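You operate a simulated robot arm through the tools that you are given. There is no shell and no other tool. Be economical: measure what you need, move in short steps, check, and stop when the job is done.

Carry out the task below with a simulated robot arm. There is one attempt and no reset: what you move stays moved.

Task
Put the sand tub that says "A" from the top of the tool bench on top of the brown clay block there and the sand tub that says "B" on top of the silver steel block there.
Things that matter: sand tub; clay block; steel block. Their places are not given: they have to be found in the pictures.

The check looks at the end state, three seconds after you hand in, the way a careful person would. Anything else that was tipped, shoved, dropped, spilled or broken makes it a failure.

Robot
A 7-joint arm with a two-finger parallel gripper, fixed in place. Base frame: the origin is at the foot of the arm, x ahead of it, y to its left, z up; the work surface is at about z = 0. Units: m, rad, N and s.
With the tool pointing down near the work surface it reaches from about 0.24 to 0.62 m from the base axis. Its first joint turns from -1.152 to 1.152 rad. Payload 2.6 kg.
The TCP is the grasp point between the finger pads, 0.03 m short of the fingertips. In the tool frame z runs along the fingers and y along their closing line. The gripper opens to 0.094 m. The fingers are 0.028 m wide and 0.01 m thick; the gripper's body (0.05 by 0.096 m) begins 0.055 m behind the TCP.
Orientation is told as [roll, pitch, yaw] about the base's x, y, z axes, in that order, counted from this pose: with the fingers straight down and closing along the base's y, the tool's x points along the base's -x, its y along +y and its z along -z.

Tools
- The arm moves only by the tool nudge_tool. Its argument "motion" is a list of rows, each a list of 7 numbers: the turn, a rotation vector about the tool's x, y, z in units of 60 degrees (1.0 is 60 degrees), then the shift along the tool's x, y, z in units of 250 mm (1.0 is 250 mm), then the closure, from 0 (fully open) to 1 (shut). In form: [[ax, ay, az, dx, dy, dz, grip], ...]. A call has 1 to 10 rows; each row is the pose to reach, as a shift and turn from the pose commanded when the call began, along the tool's axes at that moment. A call with a number of a shift or a turn outside -1 to 1 is refused whole. Each row takes 0.2 s and may step no farther than 0.05 m and 0.15 rad from the row before; otherwise, or with a gripper value out of range, the whole call is refused. A pose out of reach is approached as far as the arm can. The call stops where the force on the tool passes 40 N (or 10 N more than at its start, if that is more) or the arm is blocked; 0.2 s more then pass. The fingers move at their own pace (about 0.072 m/s each) and stop on an object; they squeeze with about 23 N. The grip force told is the motor's: it shows also when the fingers shut on nothing. Time passes only in rows, and 0.2 s behind the last, so rows that repeat a pose let the fingers close. It gives the time, the measured TCP pose, the force on the tool (base axes), the opening and the grip force at its end, in the units of the frame above (readings bear some noise).
- Cameras (640 x 400 px; columns grow to the right, rows downward): "scene" is fixed at [0.0427, 0.4438, 0.5532]; the picture's right is [-0.66, -0.75, 0.00], its down [-0.51, 0.45, -0.74] and it looks along [0.55, -0.49, -0.68] (base axes); focal length 294 px, centre (320, 200). "wrist" rides on the gripper at [-0.037, 0, -0.058] in the tool frame; the picture's right is [0.00, -1.00, 0.00], its down [0.97, 0.00, -0.24] and it looks along [0.24, 0.00, 0.97] (tool axes); focal length 218 px, centre (320, 200).
- camera(camera): a new picture of that camera. No time passes.
- point_at(camera, pixels): for up to 12 pixels [column, row] of the newest picture of that camera ("zoom" is the newest enlarged one), the place [x, y, z] in the base frame of the surface seen there, good to about 0.003 m. No time passes.
- zoom(camera, box): a new picture of the part [left, top, right, bottom] of that camera's present view, enlarged. No time passes.
- finish_job(): hands the job in; it is judged then, once.

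Work in short steps. Measure before you move; look again where a grasp or a placing could have gone wrong, and mend it. You have 60 turns and 26 pictures in all, those below and enlarged ones among them. Open the gripper and draw the arm clear of the work before you hand the job in, unless the task says otherwise; then end with one line.

The tools are called after "Call:" by a JSON object that holds its "fn" and its "kwargs". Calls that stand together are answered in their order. nudge_tool: Moves the arm, as the interface text tells. Its arguments: {"type":"object","properties":{"motion":{"type":"array"}},"required":["motion"]} The other tools are called the same way: camera (camera) takes a picture; point_at (camera, pixels) gives the place of the surface under pixels of a picture; zoom (camera, box) takes an enlarged picture of a part of a camera's view; finish_job () hands the job in.

At the start:

```text
t: 0.0
tool_pos: [0.3569, 0.0633, 0.2573]
ee_rot: [0.0, 0.0, 0.0]
force: [0.5, -0.3, 0.4]
gripper_width: 0.0939
finger_force: 0.1
```

scene: 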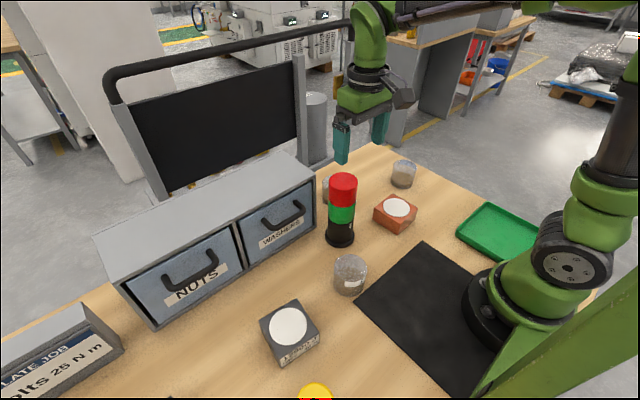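
wrist: 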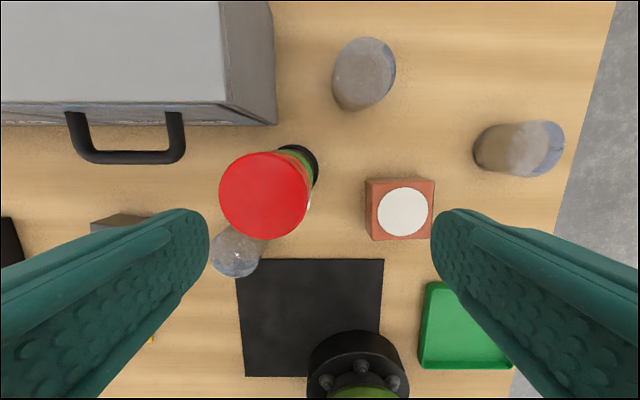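

Three clear tubs are visible in the scene, near (350,275), (325,190) and (403,173). I zoom in to read their labels.

Call:
{"fn": "zoom", "kwargs": {"camera": "scene", "box": [300, 140, 440, 228]}}

Call:
{"fn": "zoom", "kwargs": {"camera": "scene", "box": [240, 240, 400, 340]}}

Call:
{"fn": "point_at", "kwargs": {"camera": "wrist", "pixels": [[375, 60], [545, 145], [235, 255], [402, 210], [370, 183], [430, 183], [370, 236], [430, 236], [265, 195], [303, 160], [350, 100], [490, 150]]}}

Call:
{"fn": "point_at", "kwargs": {"camera": "scene", "pixels": [[351, 264], [289, 326], [262, 319], [295, 300], [319, 330], [277, 355], [396, 207], [404, 164], [349, 292], [340, 185], [325, 183], [316, 398]]}}

```text
4.55 times, centred on (370, 184) of scene
```

zoom: 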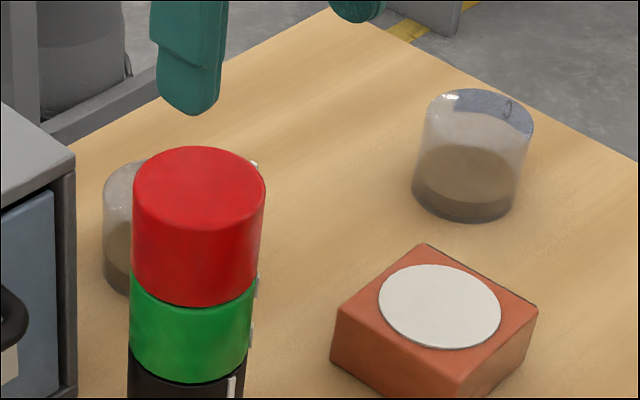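

```text
4.00 times, centred on (320, 290) of scene
```

zoom: 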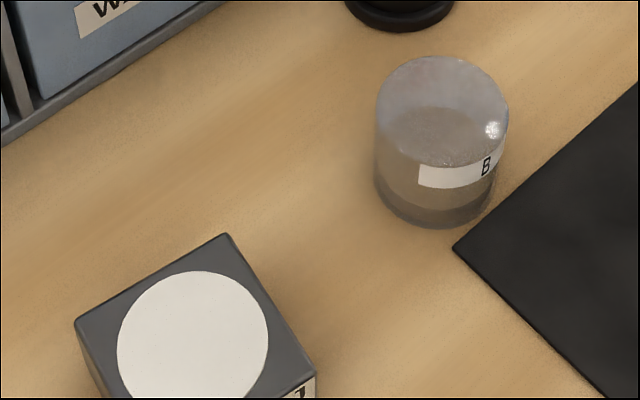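

```text
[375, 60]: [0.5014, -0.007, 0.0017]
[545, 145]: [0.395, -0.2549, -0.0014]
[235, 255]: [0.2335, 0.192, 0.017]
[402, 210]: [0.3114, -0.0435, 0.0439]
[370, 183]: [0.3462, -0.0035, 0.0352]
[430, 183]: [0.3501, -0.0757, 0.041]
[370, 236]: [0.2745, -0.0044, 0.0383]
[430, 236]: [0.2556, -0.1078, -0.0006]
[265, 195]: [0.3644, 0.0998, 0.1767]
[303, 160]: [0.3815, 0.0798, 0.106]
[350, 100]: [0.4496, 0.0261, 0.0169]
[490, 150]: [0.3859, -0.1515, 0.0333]
```

```text
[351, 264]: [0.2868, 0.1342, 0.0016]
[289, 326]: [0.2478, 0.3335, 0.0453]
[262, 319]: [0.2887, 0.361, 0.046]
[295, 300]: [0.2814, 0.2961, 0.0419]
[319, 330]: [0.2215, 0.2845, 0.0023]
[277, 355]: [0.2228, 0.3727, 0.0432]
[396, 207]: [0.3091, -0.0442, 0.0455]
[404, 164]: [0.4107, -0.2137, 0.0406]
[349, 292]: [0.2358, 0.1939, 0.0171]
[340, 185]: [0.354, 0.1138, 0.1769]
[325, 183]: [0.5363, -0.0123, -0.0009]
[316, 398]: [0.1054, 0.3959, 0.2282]
```

B is the tub at (350,275). The other two show no label from here, so I zoom the wrist view on them.

Call:
{"fn": "zoom", "kwargs": {"camera": "wrist", "box": [310, 20, 438, 100]}}

Call:
{"fn": "zoom", "kwargs": {"camera": "wrist", "box": [455, 105, 583, 185]}}

```text
5.00 times, centred on (374, 60) of wrist
```

zoom: 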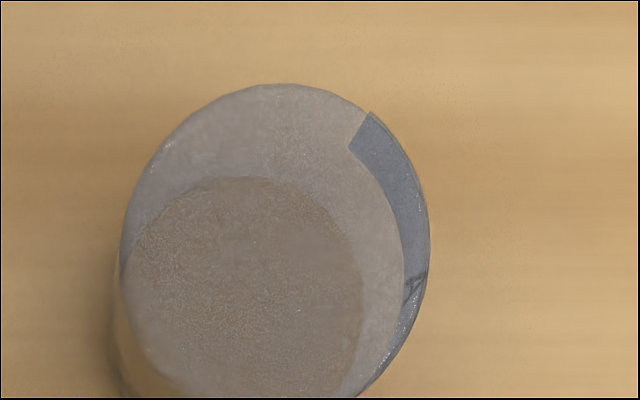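

```text
5.00 times, centred on (519, 145) of wrist
```

zoom: 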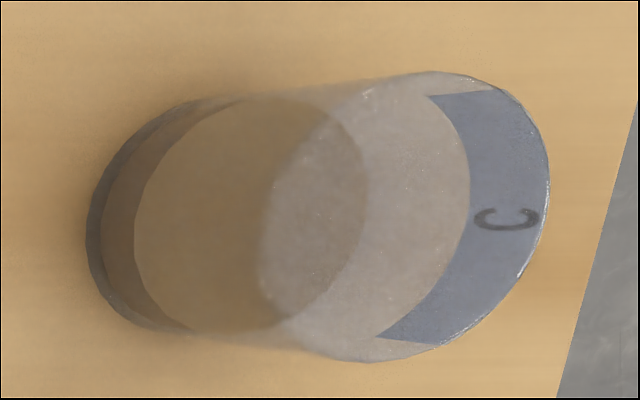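

The label seen through the glass at (545,150) reads C, and the tub at (367,67) is A. B's centre works out near (0.252,0.175), about 0.064 wide and 0.06 tall. I move level over B and probe the tall neighbours.

Call:
{"fn": "point_at", "kwargs": {"camera": "wrist", "pixels": [[275, 60], [274, 122], [222, 100], [175, 160], [120, 220]]}}

Call:
{"fn": "nudge_tool", "kwargs": {"motion": [[0, 0, 0, 0.105, 0.112, 0, 0], [0, 0, 0, 0.21, 0.224, 0, 0], [0, 0, 0, 0.315, 0.336, 0, 0], [0, 0, 0, 0.42, 0.448, 0, 0], [0, 0, 0, 0.42, 0.448, 0, 0]]}}

Call:
{"fn": "camera", "kwargs": {"camera": "wrist"}}

```text
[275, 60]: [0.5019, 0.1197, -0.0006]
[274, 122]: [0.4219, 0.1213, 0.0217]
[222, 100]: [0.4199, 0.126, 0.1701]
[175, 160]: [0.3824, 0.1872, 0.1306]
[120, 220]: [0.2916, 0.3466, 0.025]
```

```text
t: 1.2
tool_pos: [0.2512, 0.1762, 0.2586]
ee_rot: [-0.001, 0.0, 0.0]
force: [-0.5, 0.5, 0.5]
gripper_width: 0.094
finger_force: 0.1
```

```text
19 pictures are left
```

wrist: 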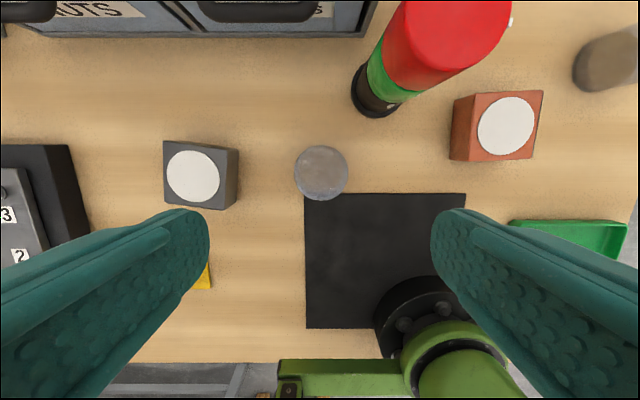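

B's top is centred at (321,172), which gives about (0.258,0.175). I measure the silver block's top, its corners and the objects around it.

Call:
{"fn": "point_at", "kwargs": {"camera": "wrist", "pixels": [[193, 176], [169, 176], [218, 176], [193, 152], [193, 199], [321, 172], [505, 126], [205, 278], [70, 180], [30, 225], [170, 145], [290, 30]]}}

Call:
{"fn": "zoom", "kwargs": {"camera": "wrist", "box": [150, 120, 278, 200]}}

```text
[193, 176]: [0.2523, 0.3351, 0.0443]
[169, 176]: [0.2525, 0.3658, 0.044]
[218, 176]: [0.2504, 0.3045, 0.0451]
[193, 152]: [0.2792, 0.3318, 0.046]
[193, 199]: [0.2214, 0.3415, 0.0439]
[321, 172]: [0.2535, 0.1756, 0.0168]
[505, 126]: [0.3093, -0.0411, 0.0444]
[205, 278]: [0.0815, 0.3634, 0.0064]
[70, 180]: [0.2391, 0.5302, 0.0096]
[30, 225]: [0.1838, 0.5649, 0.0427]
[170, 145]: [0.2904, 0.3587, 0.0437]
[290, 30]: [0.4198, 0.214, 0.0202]
```

```text
5.00 times, centred on (214, 160) of wrist
```

zoom: 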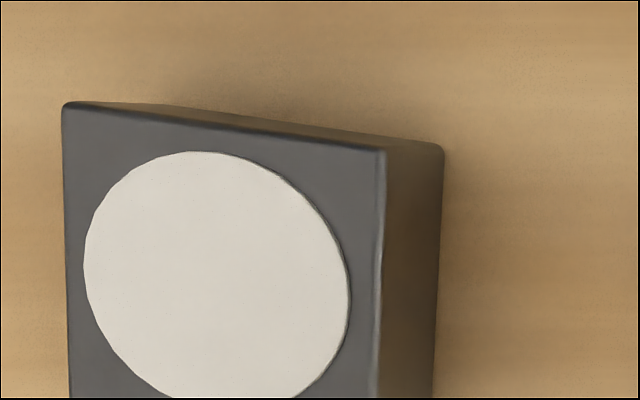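

The white disc on the steel block is centred near (0.250,0.335), with its top at z 0.045. I descend over B with the fingers open.

Call:
{"fn": "nudge_tool", "kwargs": {"motion": [[0, 0, 0, -0.016, 0, 0.16, 0], [0, 0, 0, -0.016, 0, 0.32, 0], [0, 0, 0, -0.016, 0, 0.48, 0], [0, 0, 0, -0.016, 0, 0.62, 0], [0, 0, 0, -0.016, 0, 0.74, 0], [0, 0, 0, -0.016, 0, 0.82, 0], [0, 0, 0, -0.016, 0, 0.868, 0], [0, 0, 0, -0.016, 0, 0.868, 0]]}}

Call:
{"fn": "camera", "kwargs": {"camera": "wrist"}}

```text
t: 3.0
tool_pos: [0.2558, 0.1748, 0.0413]
ee_rot: [0.0, 0.001, -0.002]
force: [-0.4, -0.1, 0.1]
gripper_width: 0.0939
finger_force: 0.0
```

```text
17 pictures are left
```

wrist: 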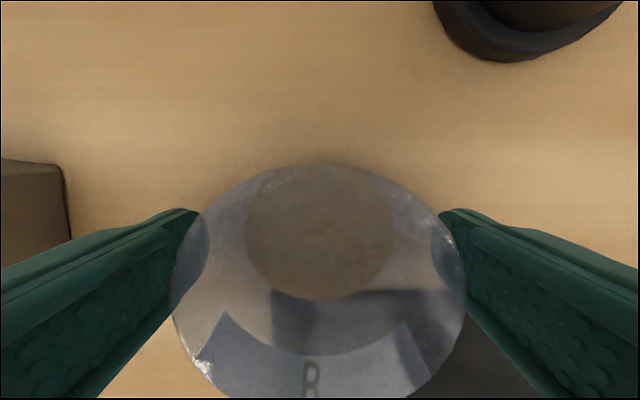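

B's rim spans columns 173 to 465 and sits evenly between the fingers, with its centre about 3 mm further out in x. I shift by that much and close.

Call:
{"fn": "nudge_tool", "kwargs": {"motion": [[0, 0, 0, -0.014, 0, 0, 0], [0, 0, 0, -0.014, 0, 0, 0.6], [0, 0, 0, -0.014, 0, 0, 0.6], [0, 0, 0, -0.014, 0, 0, 0.6], [0, 0, 0, -0.014, 0, 0, 0.6]]}}

```text
t: 4.2
tool_pos: [0.2584, 0.1749, 0.0413]
ee_rot: [0.001, -0.001, 0.001]
force: [0.1, 0.7, -0.5]
gripper_width: 0.0665
finger_force: 23.1
```

The gripper holds at 0.0665 wide with 23 N. I lift gently.

Call:
{"fn": "nudge_tool", "kwargs": {"motion": [[0, 0, 0, 0, 0, -0.04, 0.6], [0, 0, 0, 0, 0, -0.12, 0.6], [0, 0, 0, 0, 0, -0.22, 0.6], [0, 0, 0, 0, 0, -0.32, 0.6], [0, 0, 0, 0, 0, -0.4, 0.6], [0, 0, 0, 0, 0, -0.4, 0.6]]}}

Call:
{"fn": "camera", "kwargs": {"camera": "scene"}}

```text
t: 5.6
tool_pos: [0.259, 0.1744, 0.1412]
ee_rot: [-0.001, 0.0, -0.001]
force: [-0.4, -0.6, -1.6]
gripper_width: 0.0663
finger_force: 23.0
```

```text
16 pictures are left
```

scene: 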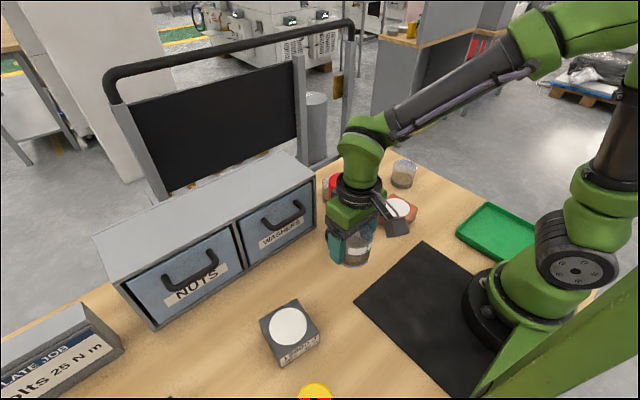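

B is lifted at z 0.141. I carry it level to above the steel block at (0.250,0.335).

Call:
{"fn": "nudge_tool", "kwargs": {"motion": [[0, 0, 0, 0.004, 0.06, 0, 0.6], [0, 0, 0, 0.01, 0.16, 0, 0.6], [0, 0, 0, 0.016, 0.28, 0, 0.6], [0, 0, 0, 0.022, 0.4, 0, 0.6], [0, 0, 0, 0.03, 0.52, 0, 0.6], [0, 0, 0, 0.036, 0.6, 0, 0.6], [0, 0, 0, 0.036, 0.64, 0, 0.6], [0, 0, 0, 0.036, 0.64, 0, 0.6]]}}

Call:
{"fn": "camera", "kwargs": {"camera": "scene"}}

Call:
{"fn": "camera", "kwargs": {"camera": "wrist"}}

```text
t: 7.4
tool_pos: [0.2491, 0.335, 0.1393]
ee_rot: [-0.001, 0.0, 0.0]
force: [0.6, -0.3, -2.2]
gripper_width: 0.0663
finger_force: 22.9
```

```text
15 pictures are left
```

scene: 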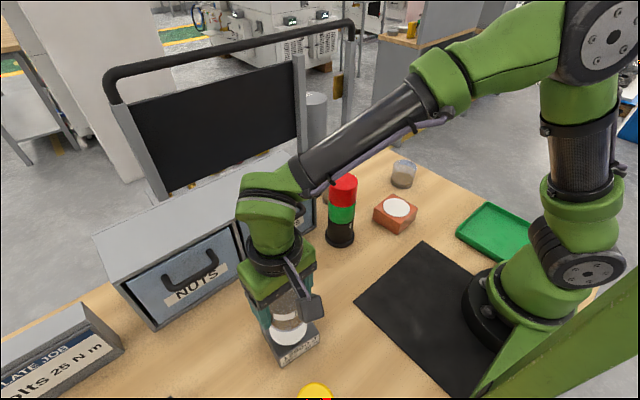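

```text
14 pictures are left
```

wrist: 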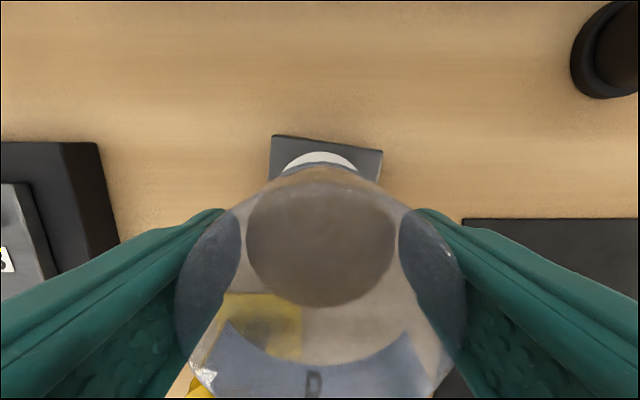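

Everything is aligned and contact is expected at TCP z of about 0.086. I lower to just above it, slowing at the end.

Call:
{"fn": "nudge_tool", "kwargs": {"motion": [[0, 0, 0, 0, 0, 0.06, 0.6], [0, 0, 0, 0, 0, 0.12, 0.6], [0, 0, 0, 0, 0, 0.17, 0.6], [0, 0, 0, 0, 0, 0.19, 0.6], [0, 0, 0, 0, 0, 0.2, 0.6], [0, 0, 0, 0, 0, 0.208, 0.6], [0, 0, 0, 0, 0, 0.208, 0.6]]}}

Call:
{"fn": "zoom", "kwargs": {"camera": "scene", "box": [220, 270, 380, 370]}}

```text
t: 9.0
tool_pos: [0.2509, 0.3345, 0.0864]
ee_rot: [0.0, 0.001, 0.001]
force: [-0.1, 0.0, -1.9]
gripper_width: 0.0664
finger_force: 22.8
```

```text
4.00 times, centred on (300, 320) of scene
```

zoom: 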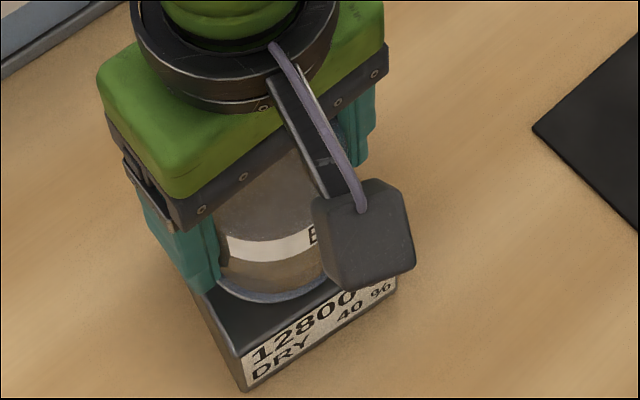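

The tool still carries the weight (-1.9 N), so I creep down a couple of millimetres.

Call:
{"fn": "nudge_tool", "kwargs": {"motion": [[0, 0, 0, 0, 0, 0.004, 0.6], [0, 0, 0, 0, 0, 0.006, 0.6], [0, 0, 0, 0, 0, 0.006, 0.6]]}}

```text
t: 9.8
tool_pos: [0.2497, 0.3353, 0.0866]
ee_rot: [0.001, 0.001, 0.002]
force: [-0.6, -0.4, -1.3]
gripper_width: 0.0664
finger_force: 23.6
```

Possibly a trace of contact (-1.3 N); I creep 2 mm more.

Call:
{"fn": "nudge_tool", "kwargs": {"motion": [[0, 0, 0, 0, 0, 0.004, 0.6], [0, 0, 0, 0, 0, 0.008, 0.6], [0, 0, 0, 0, 0, 0.008, 0.6]]}}

```text
t: 10.6
tool_pos: [0.2507, 0.3353, 0.086]
ee_rot: [0.001, 0.0, 0.002]
force: [-3.2, -3.6, 13.3]
gripper_width: 0.0662
finger_force: 23.6
```

Contact at +13 N. I ease back 1.5 mm and open.

Call:
{"fn": "nudge_tool", "kwargs": {"motion": [[0, 0, 0, 0, 0, -0.006, 0.6], [0, 0, 0, 0, 0, -0.006, 0.5], [0, 0, 0, 0, 0, -0.006, 0.3], [0, 0, 0, 0, 0, -0.006, 0], [0, 0, 0, 0, 0, -0.006, 0], [0, 0, 0, 0, 0, -0.006, 0]]}}

Call:
{"fn": "camera", "kwargs": {"camera": "wrist"}}

```text
t: 12.0
tool_pos: [0.2507, 0.3341, 0.0867]
ee_rot: [0.002, 0.001, 0.001]
force: [-0.4, 0.5, 0.2]
gripper_width: 0.0938
finger_force: 0.1
```

```text
12 pictures are left
```

wrist: 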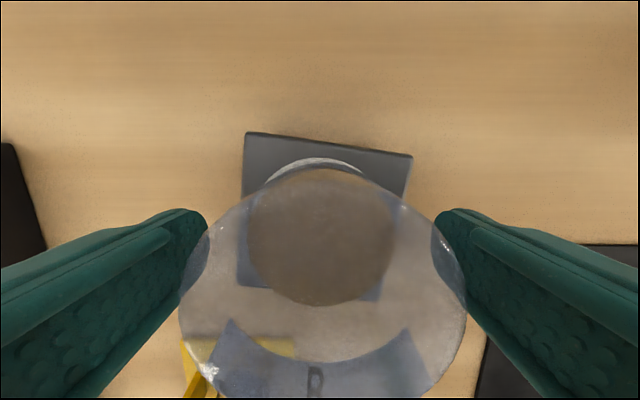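

B is standing free on the block. I rise straight up to z of about 0.27.

Call:
{"fn": "nudge_tool", "kwargs": {"motion": [[0, 0, 0, 0, 0, -0.04, 0], [0, 0, 0, 0, 0, -0.14, 0], [0, 0, 0, 0, 0, -0.3, 0], [0, 0, 0, 0, 0, -0.46, 0], [0, 0, 0, 0, 0, -0.62, 0], [0, 0, 0, 0, 0, -0.74, 0], [0, 0, 0, 0, 0, -0.74, 0]]}}

Call:
{"fn": "camera", "kwargs": {"camera": "wrist"}}

```text
t: 13.6
tool_pos: [0.2484, 0.335, 0.2701]
ee_rot: [0.0, 0.0, 0.001]
force: [-0.1, 1.2, 0.8]
gripper_width: 0.0939
finger_force: 0.1
```

```text
11 pictures are left
```

wrist: 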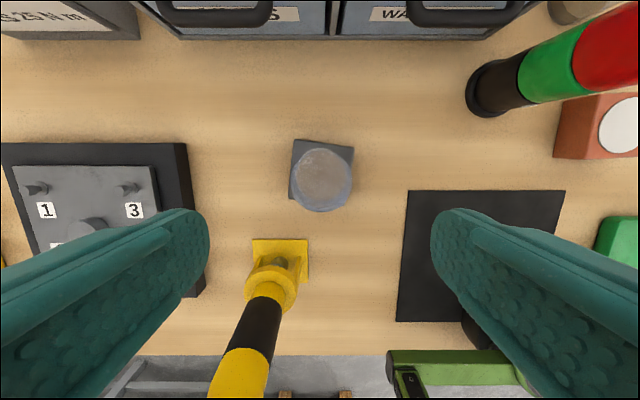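

B sits centred on the block. I travel at z 0.27, with the fingertips at 0.24 and everything below lower than 0.18, toward A near (0.475,0.014).

Call:
{"fn": "nudge_tool", "kwargs": {"motion": [[0, 0, 0, -0.09, -0.128, 0, 0], [0, 0, 0, -0.18, -0.257, 0, 0], [0, 0, 0, -0.27, -0.385, 0, 0], [0, 0, 0, -0.36, -0.514, 0, 0], [0, 0, 0, -0.45, -0.642, 0, 0], [0, 0, 0, -0.54, -0.77, 0, 0], [0, 0, 0, -0.63, -0.9, 0, 0], [0, 0, 0, -0.7, -1.0, 0, 0], [0, 0, 0, -0.7, -1.0, 0, 0]]}}

Call:
{"fn": "nudge_tool", "kwargs": {"motion": [[0, 0, 0, -0.1, -0.14, 0, 0], [0, 0, 0, -0.2, -0.284, 0, 0], [0, 0, 0, -0.2, -0.284, 0, 0]]}}

Call:
{"fn": "camera", "kwargs": {"camera": "wrist"}}

```text
t: 15.6
tool_pos: [0.4251, 0.0842, 0.2737]
ee_rot: [-0.001, 0.0, 0.002]
force: [-0.2, -1.1, -0.1]
gripper_width: 0.0941
finger_force: 0.0
```

```text
t: 16.4
tool_pos: [0.4781, 0.0148, 0.2732]
ee_rot: [-0.001, 0.0, 0.001]
force: [0.4, 0.0, 0.2]
gripper_width: 0.0939
finger_force: 0.0
```

```text
10 pictures are left
```

wrist: 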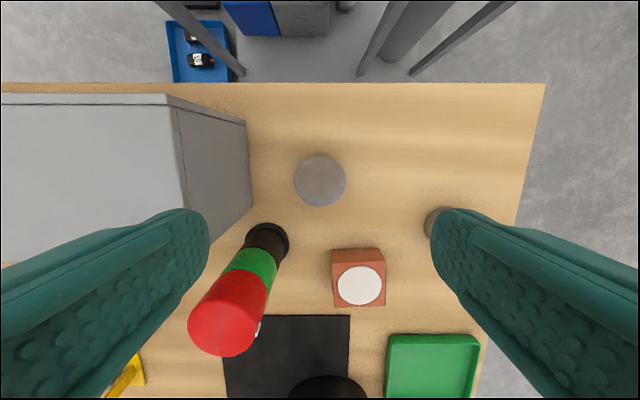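

A's rim centres at (320,180), which gives about (0.4745,0.0148), right under the tool. I descend to z 0.04.

Call:
{"fn": "nudge_tool", "kwargs": {"motion": [[0, 0, 0, 0, 0, 0.15, 0], [0, 0, 0, 0, 0, 0.3, 0], [0, 0, 0, 0, 0, 0.45, 0], [0, 0, 0, 0, 0, 0.6, 0], [0, 0, 0, 0, 0, 0.74, 0], [0, 0, 0, 0, 0, 0.84, 0], [0, 0, 0, 0, 0, 0.9, 0], [0, 0, 0, 0, 0, 0.924, 0], [0, 0, 0, 0, 0, 0.924, 0]]}}

Call:
{"fn": "camera", "kwargs": {"camera": "wrist"}}

```text
t: 18.4
tool_pos: [0.4749, 0.0146, 0.0399]
ee_rot: [0.0, -0.001, 0.0]
force: [-0.8, 0.0, -0.2]
gripper_width: 0.094
finger_force: 0.0
```

```text
9 pictures are left
```

wrist: 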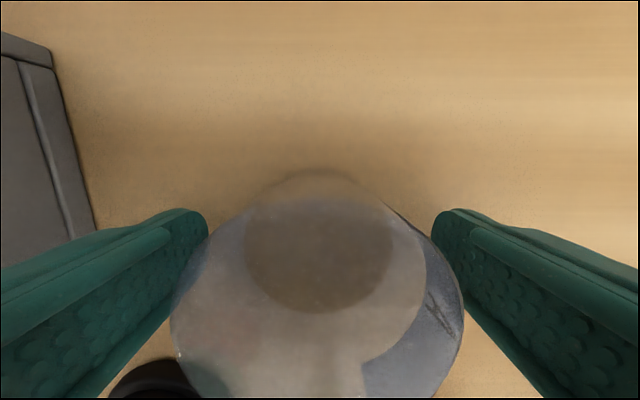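

The tub is centred between the fingers, and the rim sits where B's did once centred. The label shows "A" at (440,310). I close and lift gently.

Call:
{"fn": "nudge_tool", "kwargs": {"motion": [[0, 0, 0, 0, 0, 0, 0.6], [0, 0, 0, 0, 0, 0, 0.6], [0, 0, 0, 0, 0, 0, 0.6], [0, 0, 0, 0, 0, 0, 0.6]]}}

Call:
{"fn": "nudge_tool", "kwargs": {"motion": [[0, 0, 0, 0, 0, -0.04, 0.6], [0, 0, 0, 0, 0, -0.12, 0.6], [0, 0, 0, 0, 0, -0.22, 0.6], [0, 0, 0, 0, 0, -0.32, 0.6], [0, 0, 0, 0, 0, -0.4, 0.6], [0, 0, 0, 0, 0, -0.4, 0.6]]}}

Call:
{"fn": "camera", "kwargs": {"camera": "scene"}}

```text
t: 19.4
tool_pos: [0.4754, 0.0148, 0.0412]
ee_rot: [0.001, 0.001, 0.0]
force: [1.4, -0.6, 0.1]
gripper_width: 0.0674
finger_force: 22.8
```

```text
t: 20.8
tool_pos: [0.475, 0.015, 0.14]
ee_rot: [-0.001, 0.0, 0.001]
force: [-0.5, -0.4, -1.4]
gripper_width: 0.0671
finger_force: 22.6
```

```text
8 pictures are left
```

scene: 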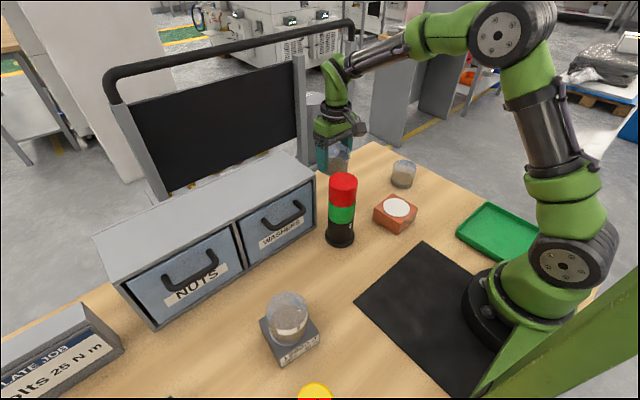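

A is lifted. I move sideways in y first, away from the stack light, then back in x to above the clay disc at (0.310,-0.043).

Call:
{"fn": "nudge_tool", "kwargs": {"motion": [[0, 0, 0, 0, -0.08, 0, 0.6], [0, 0, 0, 0, -0.18, 0, 0.6], [0, 0, 0, 0.06, -0.229, 0, 0.6], [0, 0, 0, 0.18, -0.229, 0, 0.6], [0, 0, 0, 0.3, -0.229, 0, 0.6], [0, 0, 0, 0.42, -0.229, 0, 0.6], [0, 0, 0, 0.54, -0.229, 0, 0.6], [0, 0, 0, 0.62, -0.229, 0, 0.6], [0, 0, 0, 0.662, -0.229, 0, 0.6], [0, 0, 0, 0.662, -0.229, 0, 0.6]]}}

Call:
{"fn": "camera", "kwargs": {"camera": "wrist"}}

Call:
{"fn": "zoom", "kwargs": {"camera": "scene", "box": [310, 130, 470, 230]}}

```text
t: 23.0
tool_pos: [0.3087, -0.0442, 0.1408]
ee_rot: [0.0, 0.001, 0.0]
force: [-0.2, 0.8, -1.2]
gripper_width: 0.0671
finger_force: 22.9
```

```text
7 pictures are left
```

wrist: 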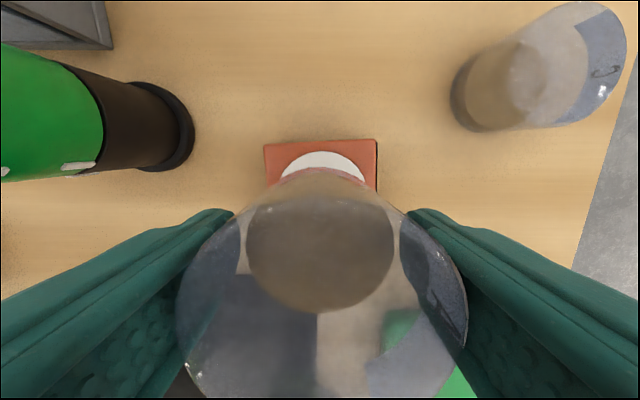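

```text
4.00 times, centred on (390, 180) of scene
```

zoom: 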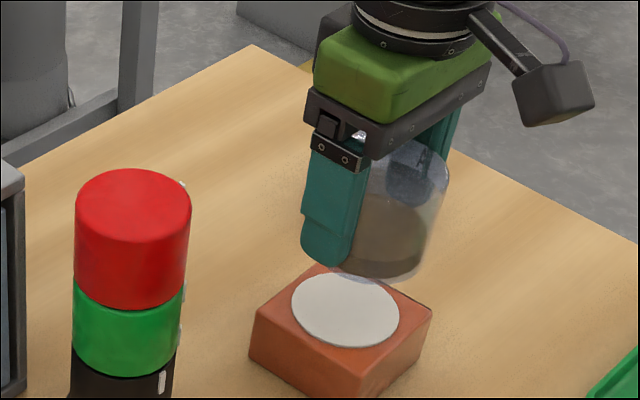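

The clay disc apex at (323,151) suggests a shift of about 2 mm out in x and 1.5 mm in -y. I apply it and lower, slowing near the expected contact at z 0.086.

Call:
{"fn": "nudge_tool", "kwargs": {"motion": [[0, 0, 0, -0.008, -0.006, 0.05, 0.6], [0, 0, 0, -0.008, -0.006, 0.11, 0.6], [0, 0, 0, -0.008, -0.006, 0.16, 0.6], [0, 0, 0, -0.008, -0.006, 0.19, 0.6], [0, 0, 0, -0.008, -0.006, 0.2, 0.6], [0, 0, 0, -0.008, -0.006, 0.208, 0.6], [0, 0, 0, -0.008, -0.006, 0.212, 0.6], [0, 0, 0, -0.008, -0.006, 0.212, 0.6]]}}

```text
t: 24.8
tool_pos: [0.3123, -0.045, 0.0878]
ee_rot: [0.001, 0.001, 0.003]
force: [0.2, 0.3, -0.5]
gripper_width: 0.0672
finger_force: 22.9
```

No firm contact yet, so I creep 2 mm down.

Call:
{"fn": "nudge_tool", "kwargs": {"motion": [[0, 0, 0, 0, 0, 0.004, 0.6], [0, 0, 0, 0, 0, 0.008, 0.6], [0, 0, 0, 0, 0, 0.008, 0.6]]}}

```text
t: 25.6
tool_pos: [0.3129, -0.0459, 0.0851]
ee_rot: [-0.001, 0.001, 0.0]
force: [-1.1, -0.4, 4.5]
gripper_width: 0.067
finger_force: 22.8
```

Contact at +4.5 N. I release here.

Call:
{"fn": "nudge_tool", "kwargs": {"motion": [[0, 0, 0, 0, 0, -0.002, 0.6], [0, 0, 0, 0, 0, -0.002, 0.3], [0, 0, 0, 0, 0, -0.002, 0], [0, 0, 0, 0, 0, -0.002, 0], [0, 0, 0, 0, 0, -0.002, 0]]}}

Call:
{"fn": "camera", "kwargs": {"camera": "wrist"}}

```text
t: 26.8
tool_pos: [0.3118, -0.0443, 0.0865]
ee_rot: [0.0, 0.002, 0.001]
force: [-0.6, -0.3, 0.0]
gripper_width: 0.094
finger_force: 0.0
```

```text
5 pictures are left
```

wrist: 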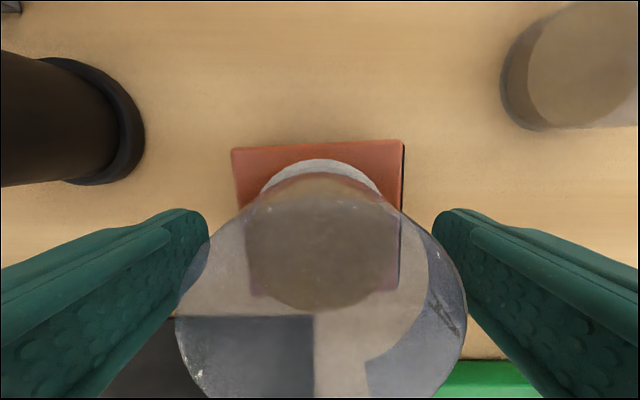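

A stands on the clay disc with the fingers clear. I rise straight up and check.

Call:
{"fn": "nudge_tool", "kwargs": {"motion": [[0, 0, 0, 0, 0, -0.04, 0], [0, 0, 0, 0, 0, -0.14, 0], [0, 0, 0, 0, 0, -0.3, 0], [0, 0, 0, 0, 0, -0.46, 0], [0, 0, 0, 0, 0, -0.62, 0], [0, 0, 0, 0, 0, -0.76, 0], [0, 0, 0, 0, 0, -0.76, 0]]}}

Call:
{"fn": "camera", "kwargs": {"camera": "scene"}}

Call:
{"fn": "camera", "kwargs": {"camera": "wrist"}}

```text
t: 28.4
tool_pos: [0.3109, -0.0464, 0.2766]
ee_rot: [0.001, 0.001, 0.002]
force: [0.6, 0.2, -0.2]
gripper_width: 0.0941
finger_force: 0.1
```

```text
4 pictures are left
```

scene: 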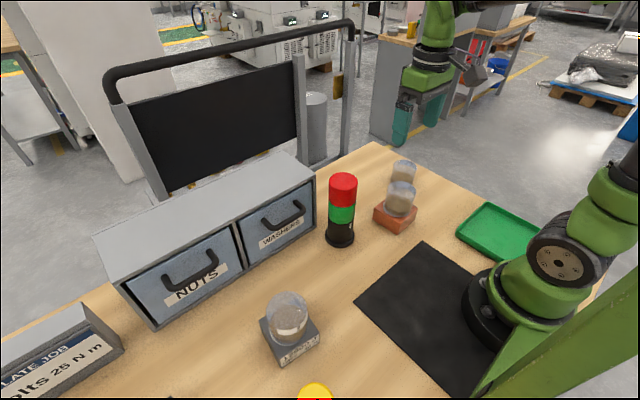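

```text
3 pictures are left
```

wrist: 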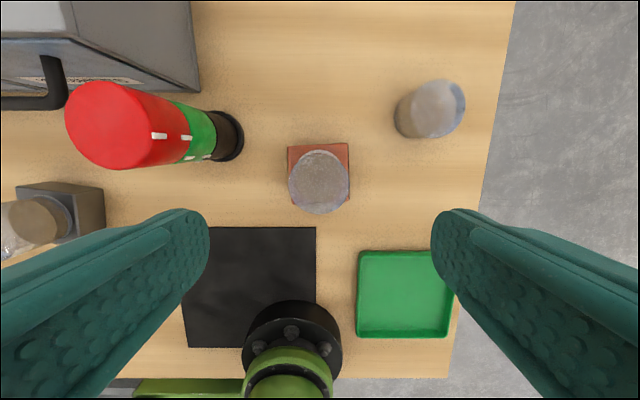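

Both tubs stand upright on their blocks, nothing else has moved, and the open gripper is clear. I hand in.

Call:
{"fn": "finish_job", "kwargs": {}}

```text
The job is handed in.
```

Tub A is standing on the brown clay block and tub B on the silver steel block; in the last pictures both are upright and nothing else has moved.
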